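You operate a simulated robot arm through the tools that you are given. There is no shell and no other tool. Be economical: measure what you need, move in short steps, check, and stop when the job is done.

You are at the controls of a simulated robot arm. One attempt, no reset.

JOB
Pack the rolled poster in its tube and stand it on the rack's top shelf.
Fine: the black cap comes off first and clicks on again. Set down upright: poster tube.

It is judged by the outcome, as a careful person would: the job done as asked, and still so three seconds after it is handed in. It fails if anything else is knocked over, pushed out of place, dropped, spilled or broken. Lids that push on must go on centred and level and be pressed home; caps that screw on are set level and turned clockwise until they are tight.

ROBOT AND FRAMES
A 7-joint arm with a two-finger parallel gripper, fixed in place. Base frame: the origin is at the foot of the arm, x ahead of it, y to its left, z up. Readings come in mm, rad, newtons and seconds.
With the tool pointing down near the work surface it reaches from about 320 to 780 mm from the base axis. Its first joint turns from -2.897 to 2.897 rad. Payload 3.91 kg.
The TCP is the grasp point between the finger pads, 30 mm short of the fingertips. In the tool frame z runs along the fingers and y along their closing line. Largest opening 110 mm; finger width 20, thickness 10; the body of the gripper, 48 by 112 mm, starts 55 mm behind the TCP.
Orientation is that of the tool frame in the base frame, as a unit quaternion [x, y, z, w]. With the fingers straight down and closing along the base's y, the tool's x points along the base's -x, its y along +y and its z along -z.

CONTROLS
- The arm moves only by the tool send_rows. Its argument "steps" is a list that holds one entry, the list of rows, each a list of 7 numbers: the shift along the tool's x, y, z in mm, then the turn, a rotation vector about the tool's x, y, z in rad, then the closure in counts, from 0 (fully open) to 255 (shut). In form: [[[dx, dy, dz, rx, ry, rz, gripper], ...]]. A call has 1 to 20 rows; each row is the pose to reach, as a shift and turn from the pose commanded when the call began, along the tool's axes at that moment. A row lasts 0.2 s, in which the tool goes at most 50 mm and 0.15 rad; a call with a longer step from one row to the next is refused whole, and so is a gripper value outside its range. Where a pose cannot be reached the arm comes as near as it can. A force on the tool above 40 N (or 10 N above the force at the start of the call, whichever is more), or a blocked arm, ends the call early, and 0.2 s more pass. Each finger travels about 153 mm/s and halts on what it meets, pressing with about 27 N; the grip force reading is that of the motor and also rises with nothing between the fingers. The clock runs only during rows and for 0.2 s after the last one: add rows that repeat a pose to give the fingers time. The reply holds the time, the measured pose of the TCP, the force on the tool along the base axes, the opening and the grip force, in the units named above and with some noise, with the torque about the TCP (base axes, N m) and any sound that the robot's microphone picked up.
- Cameras (640 x 400 px; columns grow to the right, rows downward): "scene" is fixed at [49.9, -499.9, 1662]; the picture's right is [0.85, -0.53, 0.00], its down [-0.31, -0.50, -0.81] and it looks along [0.43, 0.69, -0.59] (base axes); focal length 306 px, centre (320, 200). "wrist" rides on the gripper at [77, 7, -114] in the tool frame; the picture's right is [-0.09, 1.00, 0.00], its down [-0.80, -0.07, -0.59] and it looks along [-0.59, -0.05, 0.80] (tool axes); focal length 270 px, centre (320, 200). There is no depth. A picture from a camera that has moved, and an enlarged one, comes with that camera's place and axes in the base frame and with its lens.
- get_image(camera): a new picture of that camera. It takes no simulated time.
- slide_trunk(by): slides the trunk up (or, below 0, down) by that many mm; the arm rides with it, the base frame stays. It gives what a move gives, with no picture.
- zoom(camera, box): a new picture of the part [left, top, right, bottom] of that camera's present view, enlarged. It takes no simulated time.
- finish_job(): hands the job in; it is judged then, once.

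Go step by step. Nothing tells you positions but the pictures and the camera data: compare them with the known pose of the tool, close in by small moves and look again before you grip or let go. The budget is 120 turns and 64 pictures, counting those below and the enlarged ones. Unless the task says otherwise, let go and move clear before handing in, and close with one line.

The tools are called after "Request:" by a JSON object that holds its "name" and its "arguments". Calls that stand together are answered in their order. send_rows: Moves the arm, as the interface text tells. Its arguments: {"type":"object","properties":{"steps":{"type":"array"}},"required":["steps"]} The other tools are called the same way: slide_trunk (by) slides the trunk up or down; get_image (camera) takes a picture; zoom (camera, box) takes an enlarged picture of a part of a camera's view; finish_job () hands the job in.

At the start:

```text
clock: 0.0
tcp_pos: [333.9, 41.3, 1459.0]
ee_rot: [-0.001, 1.0, 0.0, 0.0]
ft_force: [-0.1, 0.5, -0.5]
ft_torque: [0.0, 0.0, -0.03]
grip_width: 109.9
finger_force: 0.0
trunk travel left (down, up): [-575.0, 35.0]
```

scene: 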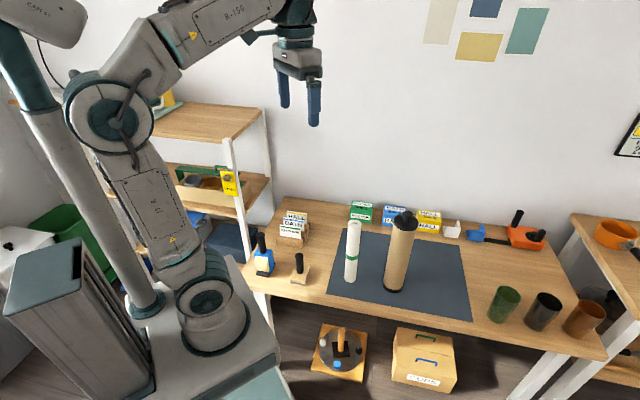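
wrist: 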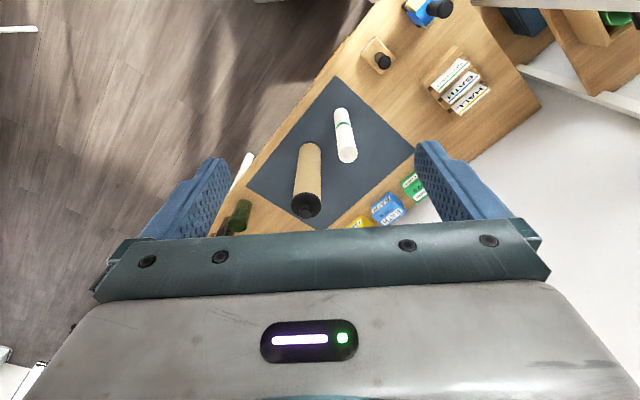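

I see a white rolled poster and a kraft tube with a black cap standing on a dark mat on the table, with a wooden rack to the left of the table. I'll zoom in to measure before moving.

Request:
{"name": "zoom", "arguments": {"camera": "scene", "box": [240, 180, 480, 330]}}

Request:
{"name": "zoom", "arguments": {"camera": "scene", "box": [80, 80, 320, 230]}}

Request:
{"name": "zoom", "arguments": {"camera": "wrist", "box": [220, 60, 540, 260]}}

```text
2.67 times, centred on (360, 255) of scene
camera zoom: at [49.9, -499.9, 1662.0], right [0.85, -0.53, 0.0], down [-0.31, -0.5, -0.81], along [0.43, 0.69, -0.59], focal length 815 px, centre (213, 53)
```

zoom: 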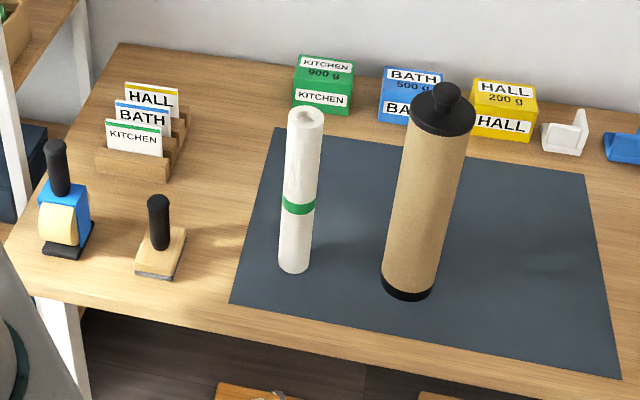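

```text
2.67 times, centred on (200, 155) of scene
camera zoom: at [49.9, -499.9, 1662.0], right [0.85, -0.53, 0.0], down [-0.31, -0.5, -0.81], along [0.43, 0.69, -0.59], focal length 815 px, centre (640, 320)
```

zoom: 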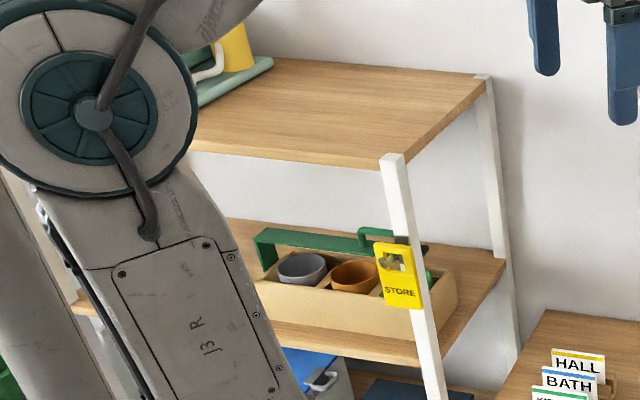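

```text
2.00 times, centred on (380, 160) of wrist
camera zoom: at [258.3, 49.8, 1573.8], right [0.09, 1.0, 0.0], down [0.8, -0.07, 0.59], along [0.59, -0.05, -0.8], focal length 541 px, centre (200, 280)
```

zoom: 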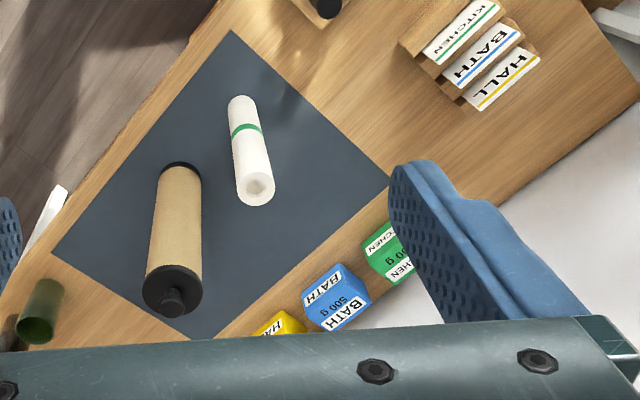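

The poster stands at about (550, 90), 44 mm across and reaching z≈1010. The tube is at about (664, -20), with its cap at z≈1043, and the table is at z≈740. I'll lower the trunk so the arm works comfortably, then look again.

Request:
{"name": "slide_trunk", "arguments": {"by": -250}}

Request:
{"name": "get_image", "arguments": {"camera": "scene"}}

```text
clock: 2.6
tcp_pos: [334.9, 43.2, 1209.9]
ee_rot: [0.0, 1.0, 0.001, 0.0]
ft_force: [-0.3, 0.1, -0.4]
ft_torque: [0.01, 0.02, 0.0]
grip_width: 110.0
finger_force: 0.0
trunk travel left (down, up): [-325.0, 285.0]
```

```text
58 pictures are left
```

scene: 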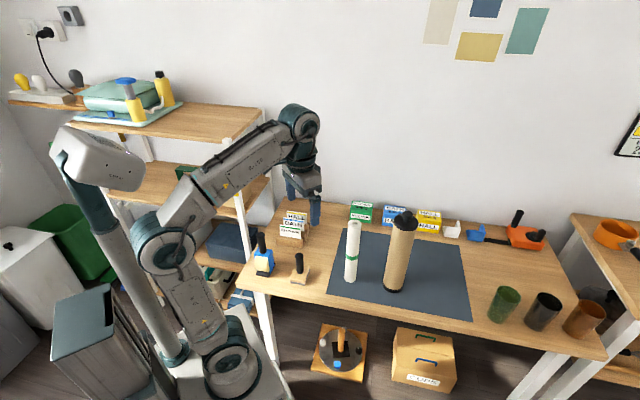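

The path above the table is clear, so I'll move over the tube and check alignment with the wrist camera.

Request:
{"name": "send_rows", "arguments": {"steps": [[[-45, -10, 0, 0, 0, 0, 0], [-90, -20, 0, 0, 0, 0, 0], [-135, -30, 0, 0, 0, 0, 0], [-180, -40, 0, 0, 0, 0, 0], [-225, -50, 0, 0, 0, 0, 0], [-270, -60, 0, 0, 0, 0, 0], [-310, -63, 0, 0, 0, 0, 0], [-329, -63, 0, 0, 0, 0, 0], [-329, -63, 0, 0, 0, 0, 0]]]}}

Request:
{"name": "get_image", "arguments": {"camera": "wrist"}}

Request:
{"name": "zoom", "arguments": {"camera": "scene", "box": [320, 150, 480, 250]}}

```text
clock: 4.6
tcp_pos: [566.5, -16.5, 1179.8]
ee_rot: [0.0, 1.0, 0.001, 0.001]
ft_force: [-0.4, -0.5, 0.2]
ft_torque: [-0.02, -0.02, -0.02]
grip_width: 110.0
finger_force: 0.0
out of reach, approached as far as the arm can: row 5, 6, 7, 8, 9
trunk travel left (down, up): [-325.0, 285.0]
```

```text
57 pictures are left
camera wrist: at [490.6, -8.9, 1293.9], right [0.09, 1.0, 0.0], down [0.8, -0.07, 0.6], along [0.59, -0.05, -0.8], focal length 270 px, centre (320, 200)
```

wrist: 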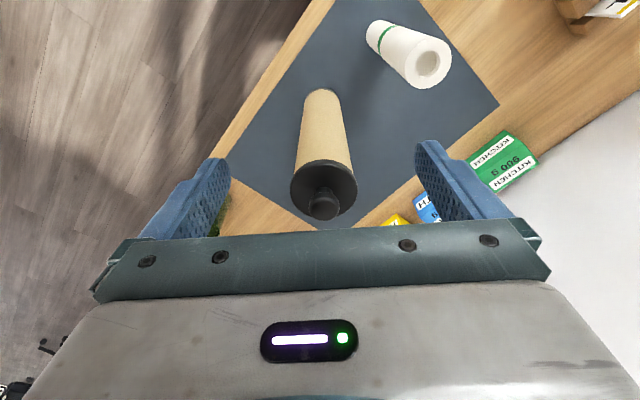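

```text
4.00 times, centred on (400, 200) of scene
camera zoom: at [49.9, -499.9, 1662.0], right [0.85, -0.53, 0.0], down [-0.31, -0.5, -0.81], along [0.43, 0.69, -0.59], focal length 1223 px, centre (0, 200)
```

zoom: 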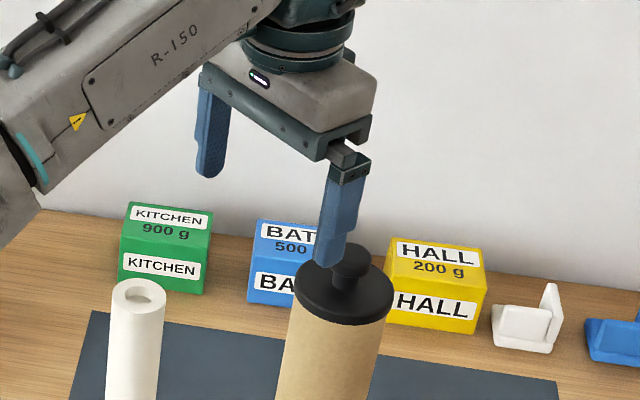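

That trunk height limits my reach forward. I'll raise the trunk and bring the arm down relative to it.

Request:
{"name": "slide_trunk", "arguments": {"by": 200}}

Request:
{"name": "send_rows", "arguments": {"steps": [[[0, 0, 40, 0, 0, 0, 0], [0, 0, 80, 0, 0, 0, 0], [-20, 0, 120, 0, 0, 0, 0], [-45, 0, 160, 0, 0, 0, 0], [-70, 0, 190, 0, 0, 0, 0], [-95, 0, 200, 0, 0, 0, 0], [-95, 0, 200, 0, 0, 0, 0]]]}}

Request:
{"name": "get_image", "arguments": {"camera": "wrist"}}

```text
clock: 6.8
tcp_pos: [565.6, -16.3, 1379.7]
ee_rot: [0.0, 1.0, 0.0, 0.001]
ft_force: [-0.1, -0.1, -0.1]
ft_torque: [0.01, 0.03, -0.02]
grip_width: 109.9
finger_force: 0.0
trunk travel left (down, up): [-525.0, 85.0]
```

```text
clock: 8.3
tcp_pos: [662.2, -16.3, 1180.8]
ee_rot: [0.0, 1.0, 0.0, 0.001]
ft_force: [-0.7, -0.5, -0.2]
ft_torque: [0.0, 0.01, 0.02]
grip_width: 110.1
finger_force: 0.0
trunk travel left (down, up): [-525.0, 85.0]
```

```text
55 pictures are left
camera wrist: at [585.8, -8.6, 1294.4], right [0.09, 1.0, 0.0], down [0.8, -0.07, 0.6], along [0.59, -0.05, -0.8], focal length 270 px, centre (320, 200)
```

wrist: 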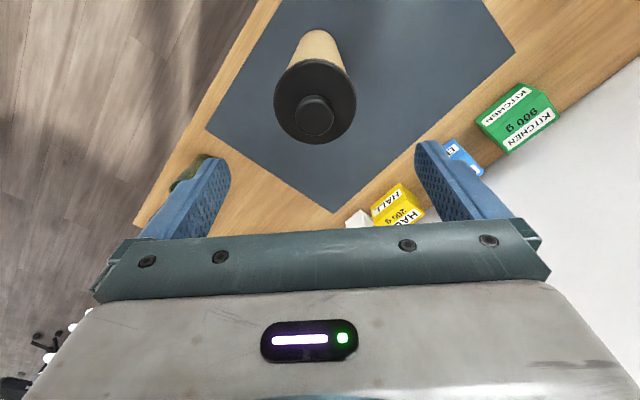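

The cap's disc centre triangulates to (660.5, -19.7) with its top at z≈1036. I'll centre on it and descend part way.

Request:
{"name": "send_rows", "arguments": {"steps": [[[2, -3.4, 30, 0, 0, 0, 0], [2, -3.4, 60, 0, 0, 0, 0], [2, -3.4, 85, 0, 0, 0, 0], [2, -3.4, 95, 0, 0, 0, 0], [2, -3.4, 95, 0, 0, 0, 0]]]}}

Request:
{"name": "get_image", "arguments": {"camera": "wrist"}}

Request:
{"name": "zoom", "arguments": {"camera": "scene", "box": [350, 170, 450, 232]}}

```text
clock: 9.6
tcp_pos: [661.6, -19.3, 1085.8]
ee_rot: [0.0, 1.0, 0.0, 0.001]
ft_force: [-0.8, 0.0, -0.1]
ft_torque: [-0.01, 0.0, 0.01]
grip_width: 110.1
finger_force: 0.2
trunk travel left (down, up): [-525.0, 85.0]
```

```text
54 pictures are left
camera wrist: at [585.3, -11.4, 1199.4], right [0.09, 1.0, 0.0], down [0.8, -0.07, 0.6], along [0.59, -0.05, -0.8], focal length 270 px, centre (320, 200)
```

wrist: 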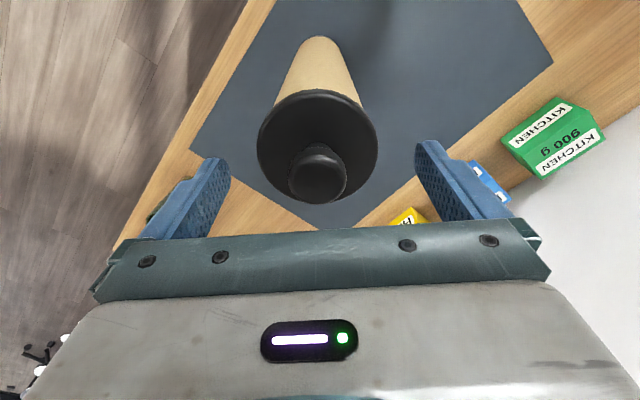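

```text
6.40 times, centred on (400, 201) of scene
camera zoom: at [49.9, -499.9, 1662.0], right [0.85, -0.53, 0.0], down [-0.31, -0.5, -0.81], along [0.43, 0.69, -0.59], focal length 1956 px, centre (-192, 194)
```

zoom: 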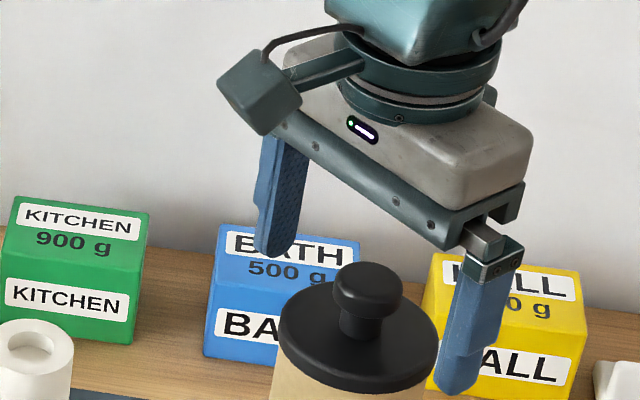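

The knob looks like a mushroom about 35 mm wide with its top near 1068. I'll go down slightly so the pads wrap its head and close.

Request:
{"name": "send_rows", "arguments": {"steps": [[[1, 0, 6, 0, 0, 0, 0], [1, 0, 13, 0, 0, 0, 80], [1, 0, 13, 0, 0, 0, 140], [1, 0, 13, 0, 0, 0, 180], [1, 0, 13, 0, 0, 0, 220], [1, 0, 13, 0, 0, 0, 220], [1, 0, 13, 0, 0, 0, 220]]]}}

Request:
{"name": "zoom", "arguments": {"camera": "scene", "box": [350, 170, 450, 232]}}

```text
clock: 11.2
tcp_pos: [658.7, -18.5, 1073.3]
ee_rot: [0.0, 1.0, 0.0, 0.001]
ft_force: [0.7, -1.9, 12.7]
ft_torque: [-0.11, -0.1, 0.08]
grip_width: 72.6
finger_force: 26.7
trunk travel left (down, up): [-525.0, 85.0]
```

```text
6.40 times, centred on (400, 201) of scene
camera zoom: at [49.9, -499.9, 1662.0], right [0.85, -0.53, 0.0], down [-0.31, -0.5, -0.81], along [0.43, 0.69, -0.59], focal length 1956 px, centre (-192, 194)
```

zoom: 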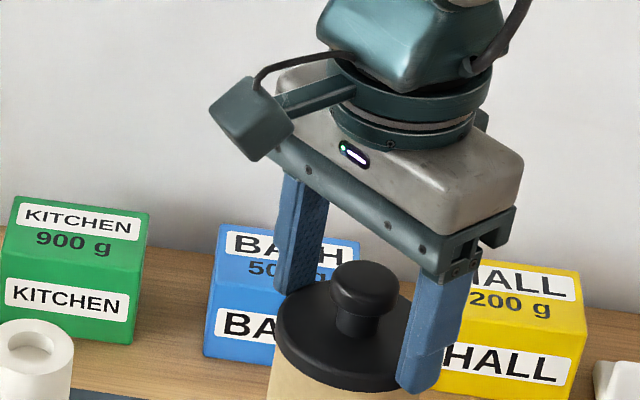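

The fingers met the cap's rim instead (72.6 mm), so the cap sits about 10 mm higher than I had it. I'll open, raise to TCP z≈1088 and grip the knob head.

Request:
{"name": "send_rows", "arguments": {"steps": [[[0, 0, 0, 0, 0, 0, 60], [0, 0, 0, 0, 0, 0, 30], [-2.0, -1.3, -8, 0, 0, 0, 30], [-2.0, -1.3, -15, 0, 0, 0, 30], [-2.0, -1.3, -15, 0, 0, 0, 30]]]}}

Request:
{"name": "zoom", "arguments": {"camera": "scene", "box": [350, 170, 450, 232]}}

Request:
{"name": "zoom", "arguments": {"camera": "wrist", "box": [220, 60, 440, 230]}}

```text
clock: 12.3
tcp_pos: [663.1, -20.9, 1086.6]
ee_rot: [0.0, 1.0, 0.0, 0.001]
ft_force: [0.9, -0.2, 0.6]
ft_torque: [0.01, 0.01, 0.01]
grip_width: 97.0
finger_force: 0.2
trunk travel left (down, up): [-525.0, 85.0]
```

```text
6.40 times, centred on (400, 201) of scene
camera zoom: at [49.9, -499.9, 1662.0], right [0.85, -0.53, 0.0], down [-0.31, -0.5, -0.81], along [0.43, 0.69, -0.59], focal length 1956 px, centre (-192, 194)
```

zoom: 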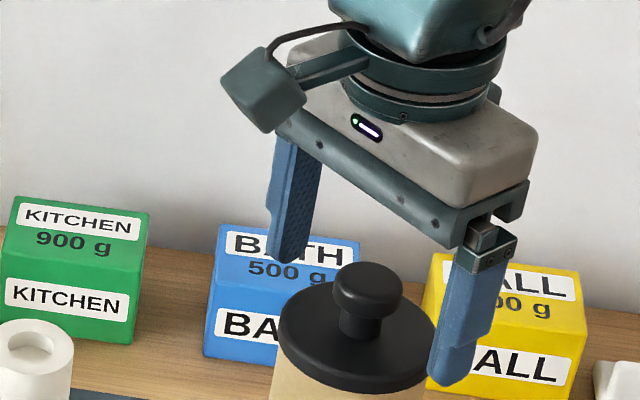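

```text
2.35 times, centred on (330, 145) of wrist
camera zoom: at [585.7, -13.1, 1201.3], right [0.09, 1.0, 0.0], down [0.8, -0.07, 0.6], along [0.59, -0.05, -0.8], focal length 636 px, centre (296, 329)
```

zoom: 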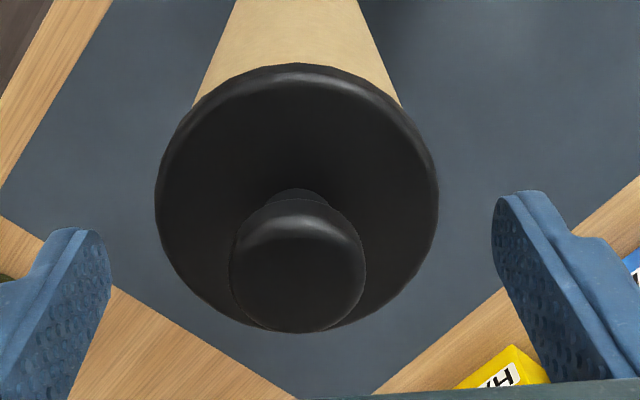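

The tube hasn't moved, and the knob head is at (662, -19). I'll close on it now.

Request:
{"name": "send_rows", "arguments": {"steps": [[[1, 1.5, 0, 0, 0, 0, 100], [1, 1.5, 0, 0, 0, 0, 160], [1, 1.5, 0, 0, 0, 0, 180], [1, 1.5, 0, 0, 0, 0, 240], [1, 1.5, 0, 0, 0, 0, 240], [1, 1.5, 0, 0, 0, 0, 240]]]}}

```text
clock: 13.8
tcp_pos: [660.6, -19.5, 1087.5]
ee_rot: [0.001, 1.0, -0.001, 0.001]
ft_force: [0.1, -0.9, -0.1]
ft_torque: [-0.07, -0.05, 0.0]
grip_width: 30.0
finger_force: 27.1
trunk travel left (down, up): [-525.0, 85.0]
```

Gripped at 30 mm, which matches the knob. I'll pull up a little and watch whether the tube lifts with it.

Request:
{"name": "send_rows", "arguments": {"steps": [[[0, 0, -3, 0, 0, 0, 240], [0, 0, -6, 0, 0, 0, 240], [0, 0, -9, 0, 0, 0, 240], [0, 0, -12, 0, 0, 0, 240]]]}}

Request:
{"name": "zoom", "arguments": {"camera": "scene", "box": [320, 170, 480, 300]}}

```text
clock: 14.8
tcp_pos: [660.6, -19.8, 1098.8]
ee_rot: [0.0, 1.0, -0.001, 0.001]
ft_force: [-0.9, -0.4, -0.4]
ft_torque: [0.02, 0.03, 0.03]
grip_width: 29.8
finger_force: 26.9
trunk travel left (down, up): [-525.0, 85.0]
heard: snap
```

```text
3.08 times, centred on (400, 235) of scene
camera zoom: at [49.9, -499.9, 1662.0], right [0.85, -0.53, 0.0], down [-0.31, -0.5, -0.81], along [0.43, 0.69, -0.59], focal length 940 px, centre (74, 92)
```

zoom: 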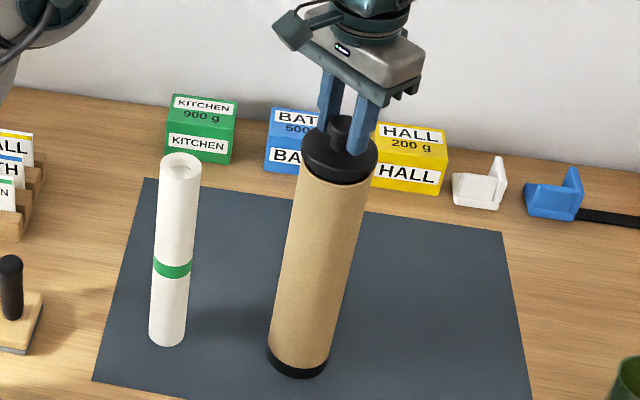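

I heard the snap and the cap is coming off while the tube stays put. I'll lift clear and carry the cap to bare table at about (582, 282), left of the poster.

Request:
{"name": "send_rows", "arguments": {"steps": [[[0, 0, -20, 0, 0, 0, 240], [0, 0, -45, 0, 0, 0, 240], [0, 0, -75, 0, 0, 0, 240], [0, 0, -105, 0, 0, 0, 240], [10, 35, -105, 0, 0, 0, 240], [20, 75, -105, 0, 0, 0, 240], [30, 115, -105, 0, 0, 0, 240], [40, 155, -105, 0, 0, 0, 240], [50, 195, -105, 0, 0, 0, 240], [60, 235, -105, 0, 0, 0, 240], [70, 270, -105, 0, 0, 0, 240], [79, 302, -105, 0, 0, 0, 240], [79, 302, -105, 0, 0, 0, 240]]]}}

Request:
{"name": "get_image", "arguments": {"camera": "wrist"}}

Request:
{"name": "zoom", "arguments": {"camera": "scene", "box": [240, 150, 480, 300]}}

```text
clock: 17.6
tcp_pos: [579.6, 281.6, 1203.5]
ee_rot: [0.0, 1.0, 0.0, 0.001]
ft_force: [0.1, -0.2, -0.1]
ft_torque: [0.03, 0.04, -0.02]
grip_width: 29.8
finger_force: 27.0
trunk travel left (down, up): [-525.0, 85.0]
```

```text
48 pictures are left
camera wrist: at [502.4, 288.9, 1317.1], right [0.09, 1.0, 0.0], down [0.8, -0.07, 0.6], along [0.59, -0.05, -0.8], focal length 270 px, centre (320, 200)
```

wrist: 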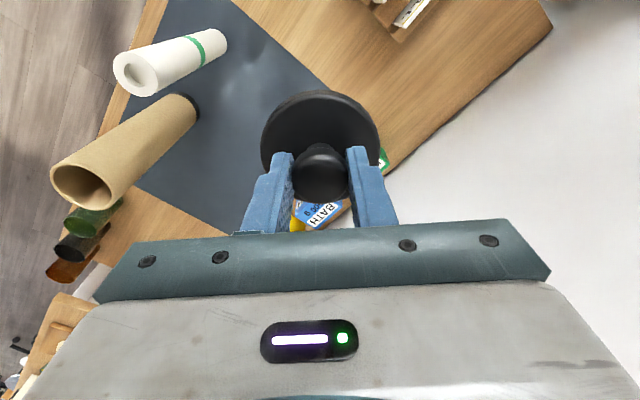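

```text
2.67 times, centred on (360, 225) of scene
camera zoom: at [49.9, -499.9, 1662.0], right [0.85, -0.53, 0.0], down [-0.31, -0.5, -0.81], along [0.43, 0.69, -0.59], focal length 815 px, centre (213, 133)
```

zoom: 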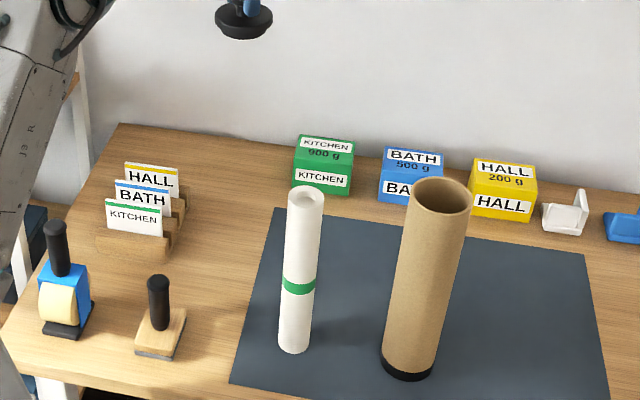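

The tube is open and steady, and the spot below is clear. I'll lower the cap and feel for the table.

Request:
{"name": "send_rows", "arguments": {"steps": [[[0, 0, 45, 0, 0, 0, 240], [0, 0, 90, 0, 0, 0, 240], [0, 0, 135, 0, 0, 0, 240], [0, 0, 180, 0, 0, 0, 240], [0, 0, 225, 0, 0, 0, 240], [0, 0, 270, 0, 0, 0, 240], [0, 0, 315, 0, 0, 0, 240], [0, 0, 350, 0, 0, 0, 240], [0, 0, 370, 0, 0, 0, 240], [0, 0, 370, 0, 0, 0, 240]]]}}

Request:
{"name": "zoom", "arguments": {"camera": "scene", "box": [240, 150, 480, 300]}}

```text
clock: 19.8
tcp_pos: [579.0, 283.3, 833.9]
ee_rot: [0.0, 1.0, 0.0, 0.0]
ft_force: [0.2, 0.0, 0.0]
ft_torque: [-0.02, 0.01, 0.03]
grip_width: 29.6
finger_force: 26.9
trunk travel left (down, up): [-525.0, 85.0]
```

```text
2.67 times, centred on (360, 225) of scene
camera zoom: at [49.9, -499.9, 1662.0], right [0.85, -0.53, 0.0], down [-0.31, -0.5, -0.81], along [0.43, 0.69, -0.59], focal length 815 px, centre (213, 133)
```

zoom: 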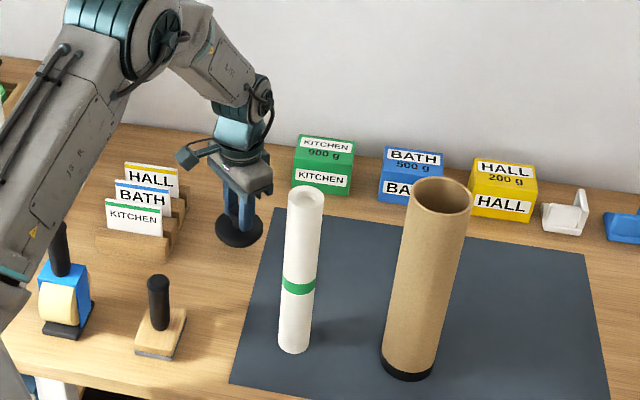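

The cap hangs just above the wood. I'll lower in small steps until I feel contact.

Request:
{"name": "send_rows", "arguments": {"steps": [[[0, 0, 5, 0, 0, 0, 240], [0, 0, 9, 0, 0, 0, 240], [0, 0, 13, 0, 0, 0, 240], [0, 0, 17, 0, 0, 0, 240], [0, 0, 21, 0, 0, 0, 240], [0, 0, 24, 0, 0, 0, 240], [0, 0, 27, 0, 0, 0, 240], [0, 0, 30, 0, 0, 0, 240], [0, 0, 33, 0, 0, 0, 240], [0, 0, 36, 0, 0, 0, 240], [0, 0, 39, 0, 0, 0, 240], [0, 0, 42, 0, 0, 0, 240]]]}}

```text
clock: 22.4
tcp_pos: [581.4, 282.5, 792.7]
ee_rot: [0.0, 1.0, 0.0, 0.001]
ft_force: [0.0, -0.1, -0.8]
ft_torque: [-0.01, 0.0, 0.0]
grip_width: 29.2
finger_force: 27.0
trunk travel left (down, up): [-525.0, 85.0]
```

Request:
{"name": "send_rows", "arguments": {"steps": [[[0, 0, 2, 0, 0, 0, 240], [0, 0, 4, 0, 0, 0, 240], [0, 0, 6, 0, 0, 0, 240], [0, 0, 8, 0, 0, 0, 240], [0, 0, 10, 0, 0, 0, 240]]]}}

Request:
{"name": "zoom", "arguments": {"camera": "scene", "box": [280, 200, 380, 262]}}

```text
clock: 23.6
tcp_pos: [580.7, 282.7, 786.6]
ee_rot: [0.0, 1.0, 0.002, 0.005]
ft_force: [-0.5, -0.6, 32.3]
ft_torque: [-0.02, 0.34, -0.1]
grip_width: 29.3
finger_force: 27.4
trunk travel left (down, up): [-525.0, 85.0]
```

```text
6.40 times, centred on (330, 231) of scene
camera zoom: at [49.9, -499.9, 1662.0], right [0.85, -0.53, 0.0], down [-0.31, -0.5, -0.81], along [0.43, 0.69, -0.59], focal length 1956 px, centre (256, 2)
```

zoom: 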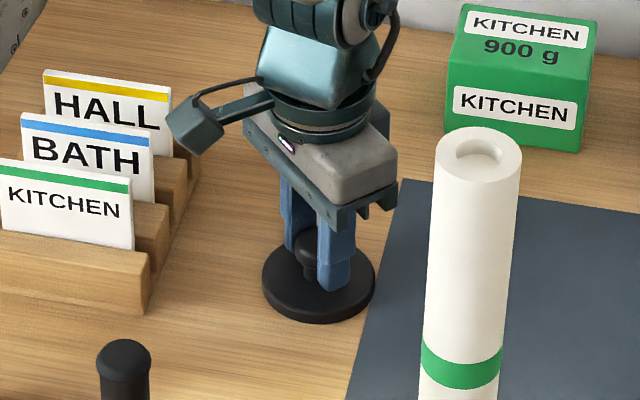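

The cap is seated on the table at (581, 283) with the TCP at about 788. I'll ease off, open and rise straight up.

Request:
{"name": "send_rows", "arguments": {"steps": [[[0, 0, -3, 0, 0, 0, 240], [0, 0, -3, 0, 0, 0, 170], [0, 0, -3, 0, 0, 0, 100], [0, 0, -3, 0, 0, 0, 60], [0, 0, -3, 0, 0, 0, 60]]]}}

Request:
{"name": "zoom", "arguments": {"camera": "wrist", "box": [200, 50, 440, 230]}}

```text
clock: 24.8
tcp_pos: [580.7, 282.1, 785.4]
ee_rot: [0.0, 1.0, -0.001, 0.001]
ft_force: [0.2, -0.2, 0.6]
ft_torque: [-0.02, 0.01, 0.0]
grip_width: 84.1
finger_force: 0.0
trunk travel left (down, up): [-525.0, 85.0]
```

```text
2.22 times, centred on (320, 140) of wrist
camera zoom: at [504.8, 289.6, 898.6], right [0.09, 1.0, 0.0], down [0.8, -0.07, 0.6], along [0.59, -0.05, -0.8], focal length 601 px, centre (320, 333)
```

zoom: 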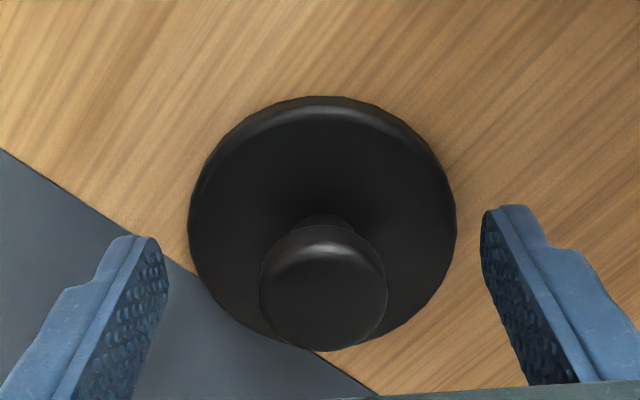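

Cap is free. I'll rise and go above the poster to measure it.

Request:
{"name": "send_rows", "arguments": {"steps": [[[0, 0, -45, 0, 0, 0, 30], [0, 0, -90, 0, 0, 0, 0], [0, 0, -135, 0, 0, 0, 0], [0, 0, -180, 0, 0, 0, 0], [0, 0, -225, 0, 0, 0, 0], [0, 0, -270, 0, 0, 0, 0], [0, 0, -315, 0, 0, 0, 0], [0, 0, -350, 0, 0, 0, 0], [6, -45, -350, 0, 0, 0, 0], [12, -90, -350, 0, 0, 0, 0], [20, -135, -350, 0, 0, 0, 0], [31, -175, -350, 0, 0, 0, 0], [31, -192, -350, 0, 0, 0, 0], [31, -192, -350, 0, 0, 0, 0]]]}}

Request:
{"name": "get_image", "arguments": {"camera": "wrist"}}

Request:
{"name": "zoom", "arguments": {"camera": "scene", "box": [300, 170, 440, 300]}}

```text
clock: 27.8
tcp_pos: [551.2, 89.5, 1135.0]
ee_rot: [0.0, 1.0, 0.0, 0.001]
ft_force: [0.9, -0.5, 0.0]
ft_torque: [0.03, 0.0, 0.0]
grip_width: 110.1
finger_force: 0.1
trunk travel left (down, up): [-525.0, 85.0]
```

```text
43 pictures are left
camera wrist: at [474.6, 98.2, 1248.3], right [0.09, 1.0, 0.0], down [0.8, -0.07, 0.6], along [0.59, -0.05, -0.8], focal length 270 px, centre (320, 200)
```

wrist: 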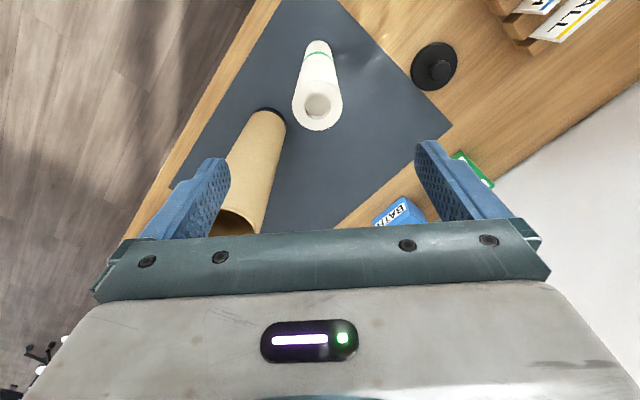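

```text
3.08 times, centred on (370, 235) of scene
camera zoom: at [49.9, -499.9, 1662.0], right [0.85, -0.53, 0.0], down [-0.31, -0.5, -0.81], along [0.43, 0.69, -0.59], focal length 940 px, centre (166, 92)
```

zoom: 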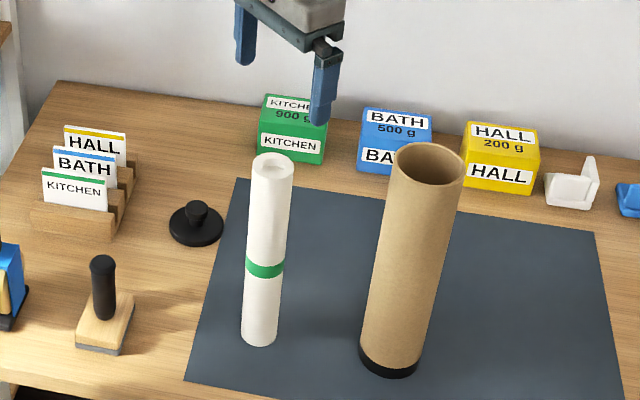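

The poster top is at about (549, 90, 1010). I'll descend so the pads overlap roughly the top 20 mm, and close gently.

Request:
{"name": "send_rows", "arguments": {"steps": [[[2, 0.3, 40, 0, 0, 0, 0], [2, 0.3, 80, 0, 0, 0, 0], [2, 0.3, 105, 0, 0, 0, 0], [2, 0.3, 117, 0, 0, 0, 0], [2, 0.3, 117, 0, 0, 0, 60], [2, 0.3, 117, 0, 0, 0, 100]]]}}

Request:
{"name": "zoom", "arguments": {"camera": "scene", "box": [320, 180, 420, 242]}}

Request:
{"name": "zoom", "arguments": {"camera": "wrist", "box": [200, 50, 440, 230]}}

```text
clock: 29.1
tcp_pos: [548.6, 90.7, 1016.1]
ee_rot: [0.0, 1.0, 0.0, 0.0]
ft_force: [-1.2, 0.5, -0.9]
ft_torque: [-0.03, -0.02, -0.01]
grip_width: 67.1
finger_force: 0.1
trunk travel left (down, up): [-525.0, 85.0]
```

```text
6.40 times, centred on (370, 211) of scene
camera zoom: at [49.9, -499.9, 1662.0], right [0.85, -0.53, 0.0], down [-0.31, -0.5, -0.81], along [0.43, 0.69, -0.59], focal length 1956 px, centre (0, 130)
```

zoom: 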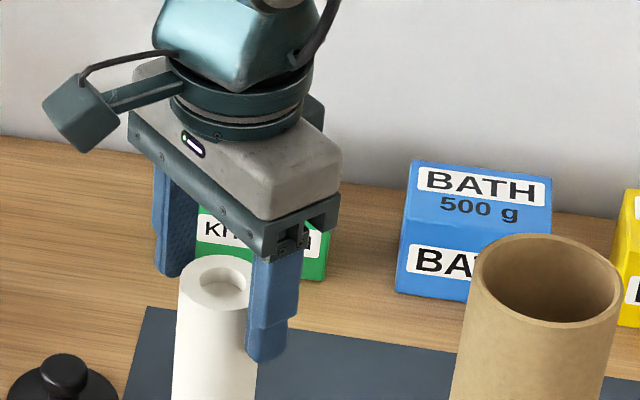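

```text
2.22 times, centred on (320, 140) of wrist
camera zoom: at [473.0, 98.7, 1130.7], right [0.09, 1.0, 0.0], down [0.8, -0.07, 0.6], along [0.59, -0.05, -0.8], focal length 601 px, centre (320, 333)
```

zoom: 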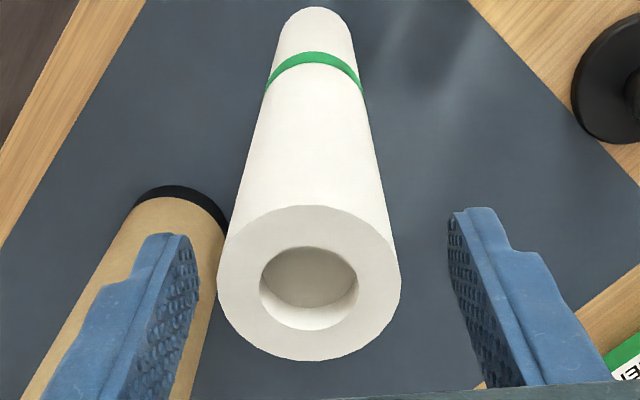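

Well aligned; a 1 mm nudge, then close.

Request:
{"name": "send_rows", "arguments": {"steps": [[[0.5, -1, 0, 0, 0, 0, 120], [0.5, -1, 0, 0, 0, 0, 150], [0.5, -1, 0, 0, 0, 0, 200], [0.5, -1, 0, 0, 0, 0, 200], [0.5, -1, 0, 0, 0, 0, 200]]]}}

Request:
{"name": "send_rows", "arguments": {"steps": [[[0, 0, -5, 0, 0, 0, 200], [0, 0, -20, 0, 0, 0, 200], [0, 0, -40, 0, 0, 0, 200], [0, 0, -40, 0, 0, 0, 200]]]}}

Request:
{"name": "zoom", "arguments": {"camera": "scene", "box": [300, 150, 440, 300]}}

```text
clock: 30.4
tcp_pos: [548.8, 89.7, 1017.2]
ee_rot: [0.0, 1.0, 0.0, 0.0]
ft_force: [0.0, -0.5, 0.3]
ft_torque: [-0.23, -0.01, -0.01]
grip_width: 43.0
finger_force: 27.2
trunk travel left (down, up): [-525.0, 85.0]
```

```text
clock: 31.4
tcp_pos: [549.4, 90.4, 1059.0]
ee_rot: [0.0, 1.0, 0.0, 0.001]
ft_force: [0.0, 0.4, -1.8]
ft_torque: [0.01, -0.01, 0.0]
grip_width: 43.2
finger_force: 26.9
trunk travel left (down, up): [-525.0, 85.0]
```

```text
2.67 times, centred on (370, 225) of scene
camera zoom: at [49.9, -499.9, 1662.0], right [0.85, -0.53, 0.0], down [-0.31, -0.5, -0.81], along [0.43, 0.69, -0.59], focal length 815 px, centre (187, 133)
```

zoom: 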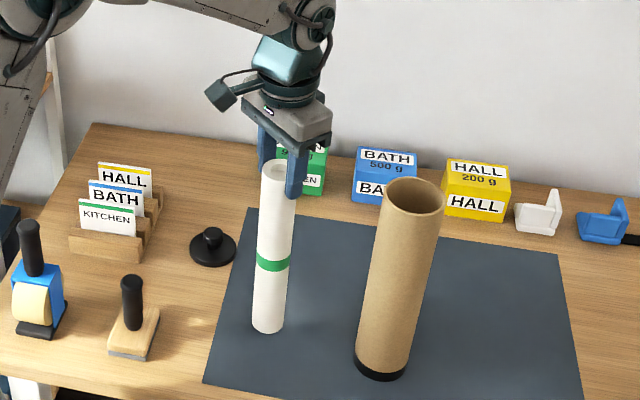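

The poster is held and hangs straight. I need its bottom above the tube rim (about 1043), so I'll raise the trunk fully and then the arm.

Request:
{"name": "slide_trunk", "arguments": {"by": 85}}

Request:
{"name": "send_rows", "arguments": {"steps": [[[0, 0, -40, 0, 0, 0, 200], [0, 0, -80, 0, 0, 0, 200], [0, 0, -120, 0, 0, 0, 200], [0, 0, -160, 0, 0, 0, 200], [0, 0, -195, 0, 0, 0, 200], [0, 0, -202, 0, 0, 0, 200], [0, 0, -202, 0, 0, 0, 200]]]}}

Request:
{"name": "send_rows", "arguments": {"steps": [[[-35, -35, 0, 0, 0, 0, 200], [-65, -65, 0, 0, 0, 0, 200], [-90, -90, 0, 0, 0, 0, 200], [-112, -109, 0, 0, 0, 0, 200], [-112, -109, 0, 0, 0, 0, 200], [-112, -109, 0, 0, 0, 0, 200]]]}}

Request:
{"name": "get_image", "arguments": {"camera": "scene"}}

Request:
{"name": "get_image", "arguments": {"camera": "wrist"}}

```text
clock: 32.6
tcp_pos: [548.1, 91.2, 1142.5]
ee_rot: [0.0, 1.0, 0.0, 0.002]
ft_force: [0.6, 0.9, -2.1]
ft_torque: [0.03, -0.01, 0.0]
grip_width: 43.2
finger_force: 27.1
trunk travel left (down, up): [-610.0, 0.0]
```

```text
clock: 34.2
tcp_pos: [547.1, 92.5, 1345.3]
ee_rot: [-0.001, 1.0, -0.001, 0.001]
ft_force: [-0.3, 0.7, -2.3]
ft_torque: [0.01, 0.01, 0.04]
grip_width: 43.2
finger_force: 26.9
trunk travel left (down, up): [-610.0, 0.0]
```

```text
clock: 35.6
tcp_pos: [658.2, -20.3, 1343.8]
ee_rot: [-0.001, 1.0, 0.001, 0.0]
ft_force: [0.2, -0.7, -1.5]
ft_torque: [-0.06, 0.01, 0.01]
grip_width: 42.8
finger_force: 27.0
trunk travel left (down, up): [-610.0, 0.0]
```

```text
38 pictures are left
```

scene: 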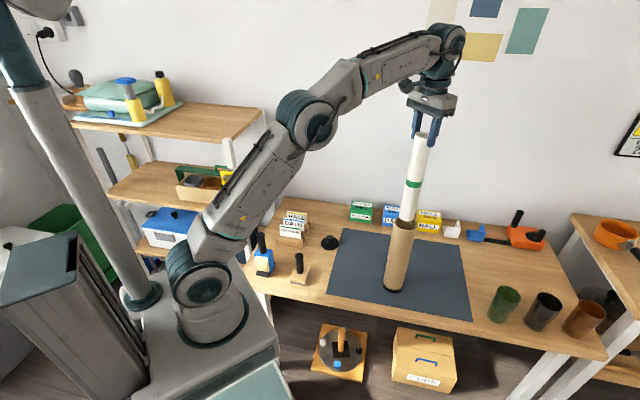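

```text
37 pictures are left
camera wrist: at [583.6, -11.8, 1457.8], right [0.09, 1.0, 0.0], down [0.8, -0.07, 0.6], along [0.59, -0.05, -0.8], focal length 270 px, centre (320, 200)
```

wrist: 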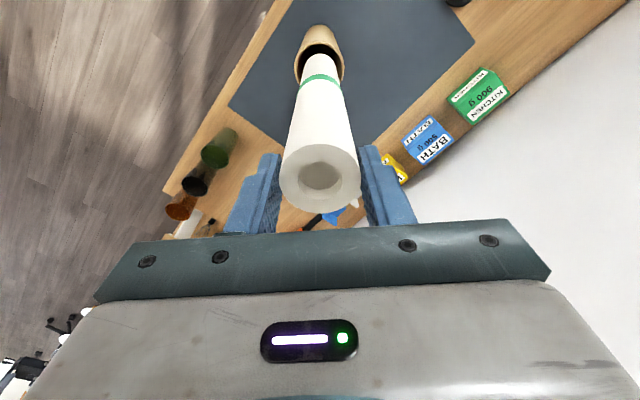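

Nearly over the tube. I'll zoom in on both views at the joint between poster and tube.

Request:
{"name": "zoom", "arguments": {"camera": "scene", "box": [370, 190, 450, 240]}}

Request:
{"name": "zoom", "arguments": {"camera": "wrist", "box": [260, 10, 380, 110]}}

```text
8.00 times, centred on (410, 215) of scene
camera zoom: at [49.9, -499.9, 1662.0], right [0.85, -0.53, 0.0], down [-0.31, -0.5, -0.81], along [0.43, 0.69, -0.59], focal length 2445 px, centre (-400, 80)
```

zoom: 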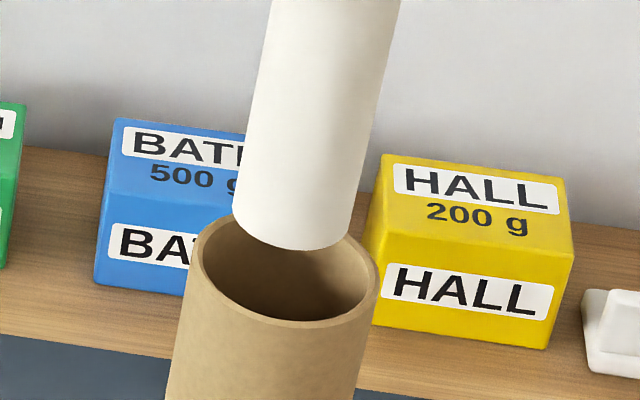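

```text
4.00 times, centred on (320, 60) of wrist
camera zoom: at [583.6, -11.8, 1457.8], right [0.09, 1.0, 0.0], down [0.8, -0.07, 0.6], along [0.59, -0.05, -0.8], focal length 1081 px, centre (320, 760)
```

zoom: 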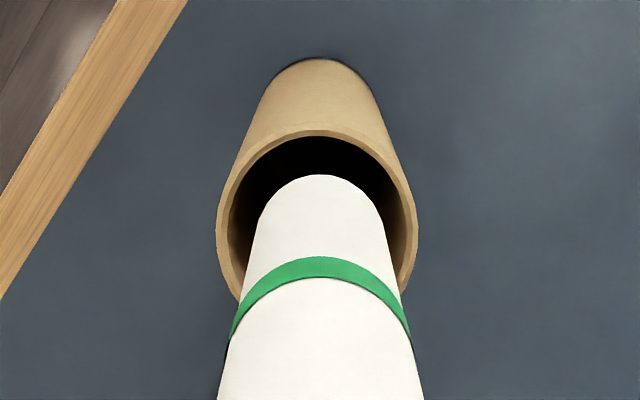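

Alignment is within about 3 mm of ideal, and the bore has roughly 10 mm clearance all round. I'll shift 3 mm forward and lower slowly, watching the force.

Request:
{"name": "send_rows", "arguments": {"steps": [[[-3, 0.5, 5, 0, 0, 0, 200], [-3, 0.5, 15, 0, 0, 0, 200], [-3, 0.5, 25, 0, 0, 0, 200], [-3, 0.5, 35, 0, 0, 0, 200], [-3, 0.5, 45, 0, 0, 0, 200], [-3, 0.5, 60, 0, 0, 0, 200], [-3, 0.5, 75, 0, 0, 0, 200], [-3, 0.5, 90, 0, 0, 0, 200]]]}}

Request:
{"name": "zoom", "arguments": {"camera": "scene", "box": [370, 190, 450, 240]}}

Request:
{"name": "zoom", "arguments": {"camera": "wrist", "box": [260, 10, 380, 110]}}

```text
clock: 37.4
tcp_pos: [661.9, -17.0, 1255.6]
ee_rot: [0.0, 1.0, 0.001, 0.001]
ft_force: [0.3, -0.4, -1.9]
ft_torque: [0.01, 0.0, 0.01]
grip_width: 43.1
finger_force: 26.9
trunk travel left (down, up): [-610.0, 0.0]
```

```text
8.00 times, centred on (410, 215) of scene
camera zoom: at [49.9, -499.9, 1662.0], right [0.85, -0.53, 0.0], down [-0.31, -0.5, -0.81], along [0.43, 0.69, -0.59], focal length 2445 px, centre (-400, 80)
```

zoom: 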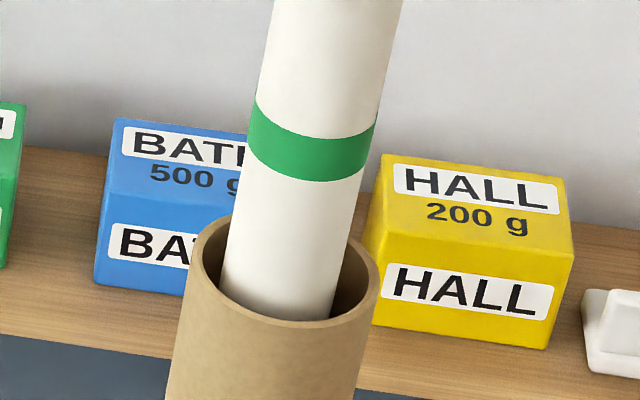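

```text
4.00 times, centred on (320, 60) of wrist
camera zoom: at [586.8, -9.8, 1368.4], right [0.09, 1.0, 0.0], down [0.8, -0.07, 0.6], along [0.59, -0.05, -0.8], focal length 1081 px, centre (320, 760)
```

zoom: 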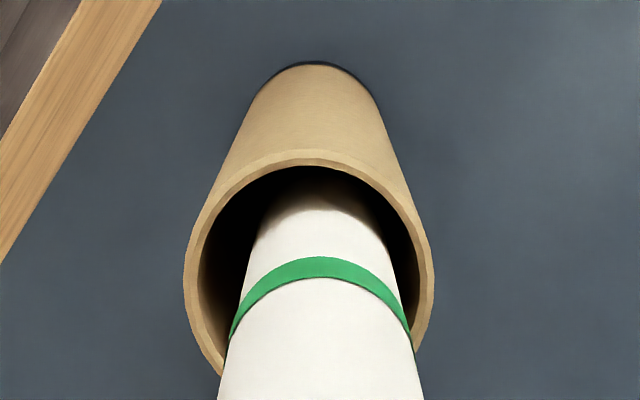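

It's inside with no contact. I'll correct 2 mm in y and continue down until the fingertips are just above the rim.

Request:
{"name": "send_rows", "arguments": {"steps": [[[0, -2, 15, 0, 0, 0, 200], [0, -2, 35, 0, 0, 0, 200], [0, -2, 55, 0, 0, 0, 200], [0, -2, 75, 0, 0, 0, 200], [0, -2, 95, 0, 0, 0, 200], [0, -2, 115, 0, 0, 0, 200], [0, -2, 135, 0, 0, 0, 200], [0, -2, 150, 0, 0, 0, 200], [0, -2, 162, 0, 0, 0, 200], [0, -2, 170, 0, 0, 0, 200]]]}}

Request:
{"name": "zoom", "arguments": {"camera": "scene", "box": [360, 170, 440, 230]}}

Request:
{"name": "zoom", "arguments": {"camera": "wrist", "box": [220, 80, 420, 230]}}

```text
clock: 39.6
tcp_pos: [663.4, -20.0, 1082.5]
ee_rot: [0.0, 1.0, 0.0, 0.001]
ft_force: [0.8, -0.7, -1.7]
ft_torque: [-0.02, 0.04, 0.02]
grip_width: 42.7
finger_force: 26.9
trunk travel left (down, up): [-610.0, 0.0]
```

```text
6.67 times, centred on (400, 200) of scene
camera zoom: at [49.9, -499.9, 1662.0], right [0.85, -0.53, 0.0], down [-0.31, -0.5, -0.81], along [0.43, 0.69, -0.59], focal length 2038 px, centre (-213, 200)
```

zoom: 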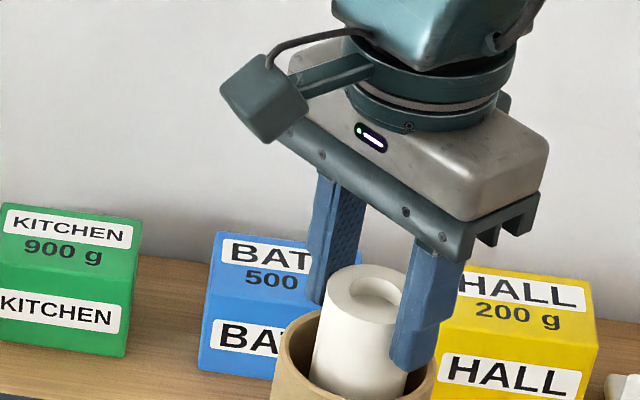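

```text
2.67 times, centred on (320, 155) of wrist
camera zoom: at [588.2, -13.0, 1197.2], right [0.09, 1.0, 0.0], down [0.8, -0.07, 0.6], along [0.59, -0.05, -0.8], focal length 721 px, centre (320, 320)
```

zoom: 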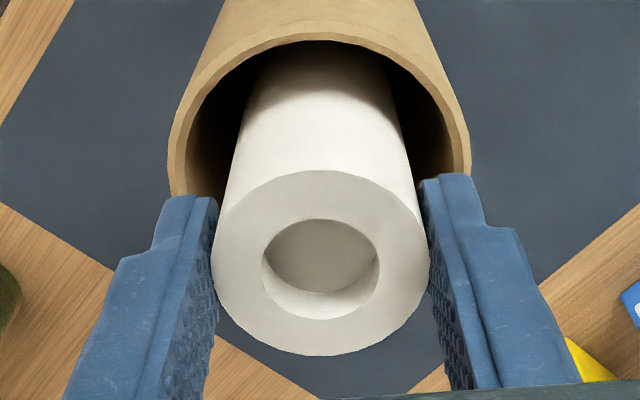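

The fingertips are just above the rim. I'll go a few mm lower and release the poster into the tube.

Request:
{"name": "send_rows", "arguments": {"steps": [[[1, 0, 3, 0, 0, 0, 200], [1, 0, 7, 0, 0, 0, 200], [1, 0, 7, 0, 0, 0, 200], [1, 0, 7, 0, 0, 0, 150], [1, 0, 7, 0, 0, 0, 120], [1, 0, 7, 0, 0, 0, 100], [1, 0, 7, 0, 0, 0, 60], [1, 0, 7, 0, 0, 0, 60]]]}}

Request:
{"name": "zoom", "arguments": {"camera": "scene", "box": [340, 170, 460, 300]}}

Request:
{"name": "zoom", "arguments": {"camera": "wrist", "box": [220, 80, 420, 230]}}

```text
clock: 41.4
tcp_pos: [662.8, -20.7, 1078.5]
ee_rot: [0.0, 1.0, 0.001, 0.001]
ft_force: [-0.2, -0.3, 0.4]
ft_torque: [-0.02, -0.01, 0.04]
grip_width: 84.3
finger_force: 0.0
trunk travel left (down, up): [-610.0, 0.0]
```

```text
3.08 times, centred on (400, 235) of scene
camera zoom: at [49.9, -499.9, 1662.0], right [0.85, -0.53, 0.0], down [-0.31, -0.5, -0.81], along [0.43, 0.69, -0.59], focal length 940 px, centre (74, 92)
```

zoom: 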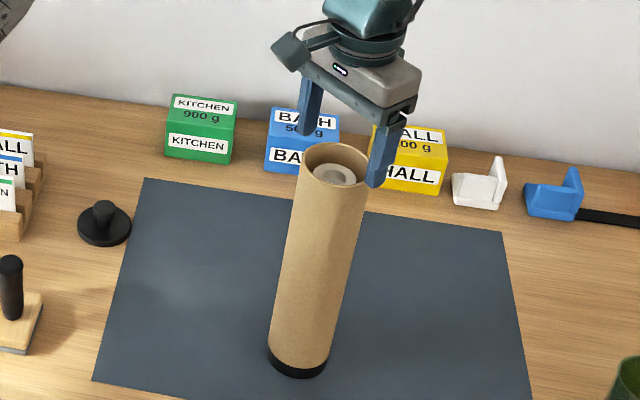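

```text
2.67 times, centred on (320, 155) of wrist
camera zoom: at [586.0, -12.5, 1191.1], right [0.09, 1.0, 0.0], down [0.8, -0.07, 0.6], along [0.59, -0.05, -0.8], focal length 721 px, centre (320, 320)
```

zoom: 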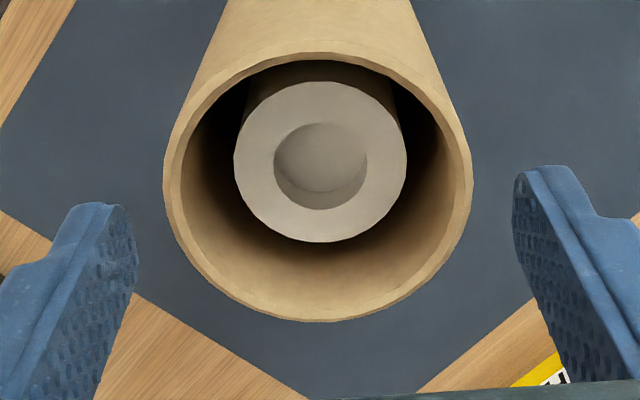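

The poster is fully inside, and the tube is still centred at about (660, -19). Now back to the cap: rise, travel over and descend with the fingers open.

Request:
{"name": "send_rows", "arguments": {"steps": [[[0, 0, -30, 0, 0, 0, 30], [0, 0, -60, 0, 0, 0, 30], [10, 35, -60, 0, 0, 0, 30], [20, 75, -60, 0, 0, 0, 30], [30, 115, -60, 0, 0, 0, 30], [40, 155, -60, 0, 0, 0, 30], [50, 195, -60, 0, 0, 0, 30], [60, 235, -60, 0, 0, 0, 30], [70, 270, -60, 0, 0, 0, 30], [82, 302.5, -60, 0, 0, 0, 30], [82, 302.5, -60, 0, 0, 0, 30]]]}}

Request:
{"name": "send_rows", "arguments": {"steps": [[[0, 0, 45, 0, 0, 0, 30], [0, 0, 90, 0, 0, 0, 30], [0, 0, 135, 0, 0, 0, 30], [0, 0, 180, 0, 0, 0, 30], [0, 0, 225, 0, 0, 0, 30], [0, 0, 270, 0, 0, 0, 30], [0, 0, 300, 0, 0, 0, 30], [0, 0, 300, 0, 0, 0, 30]]]}}

Request:
{"name": "zoom", "arguments": {"camera": "wrist", "box": [200, 50, 440, 230]}}

```text
clock: 43.8
tcp_pos: [581.5, 279.5, 1139.1]
ee_rot: [0.0, 1.0, 0.0, 0.001]
ft_force: [-0.5, -0.3, 0.0]
ft_torque: [-0.03, -0.01, -0.01]
grip_width: 97.2
finger_force: 0.0
trunk travel left (down, up): [-610.0, 0.0]
```

```text
clock: 45.6
tcp_pos: [581.7, 283.4, 836.4]
ee_rot: [0.0, 1.0, 0.0, 0.001]
ft_force: [0.1, 0.9, -0.5]
ft_torque: [-0.01, 0.01, -0.01]
grip_width: 96.9
finger_force: 0.1
trunk travel left (down, up): [-610.0, 0.0]
```

```text
2.22 times, centred on (320, 140) of wrist
camera zoom: at [505.3, 290.8, 950.6], right [0.09, 1.0, 0.0], down [0.8, -0.07, 0.6], along [0.59, -0.05, -0.8], focal length 601 px, centre (320, 333)
```

zoom: 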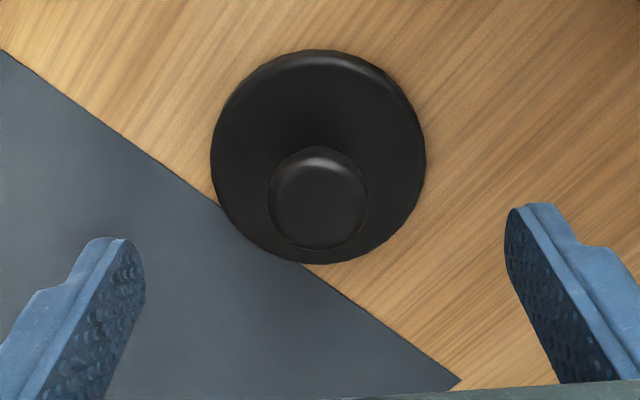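

The cap is where I left it. I'll descend to TCP z≈787 and grip the knob.

Request:
{"name": "send_rows", "arguments": {"steps": [[[0.5, -0.7, 20, 0, 0, 0, 60], [0.5, -0.7, 40, 0, 0, 0, 60], [0.5, -0.7, 49, 0, 0, 0, 60], [0.5, -0.7, 49, 0, 0, 0, 120], [0.5, -0.7, 49, 0, 0, 0, 170], [0.5, -0.7, 49, 0, 0, 0, 240], [0.5, -0.7, 49, 0, 0, 0, 240], [0.5, -0.7, 49, 0, 0, 0, 240]]]}}

Request:
{"name": "zoom", "arguments": {"camera": "wrist", "box": [200, 50, 440, 230]}}

```text
clock: 47.4
tcp_pos: [580.8, 282.4, 788.3]
ee_rot: [0.0, 1.0, 0.0, 0.0]
ft_force: [0.0, 0.0, -0.1]
ft_torque: [0.01, 0.0, -0.01]
grip_width: 29.4
finger_force: 27.3
trunk travel left (down, up): [-610.0, 0.0]
```

```text
2.22 times, centred on (320, 140) of wrist
camera zoom: at [505.3, 289.7, 902.7], right [0.09, 1.0, 0.0], down [0.8, -0.07, 0.6], along [0.59, -0.05, -0.8], focal length 601 px, centre (320, 333)
```

zoom: 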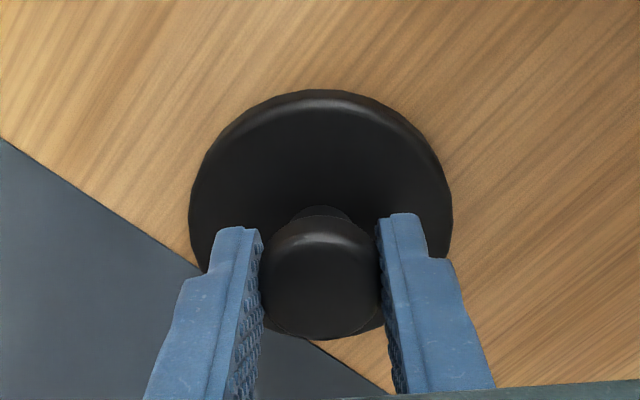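

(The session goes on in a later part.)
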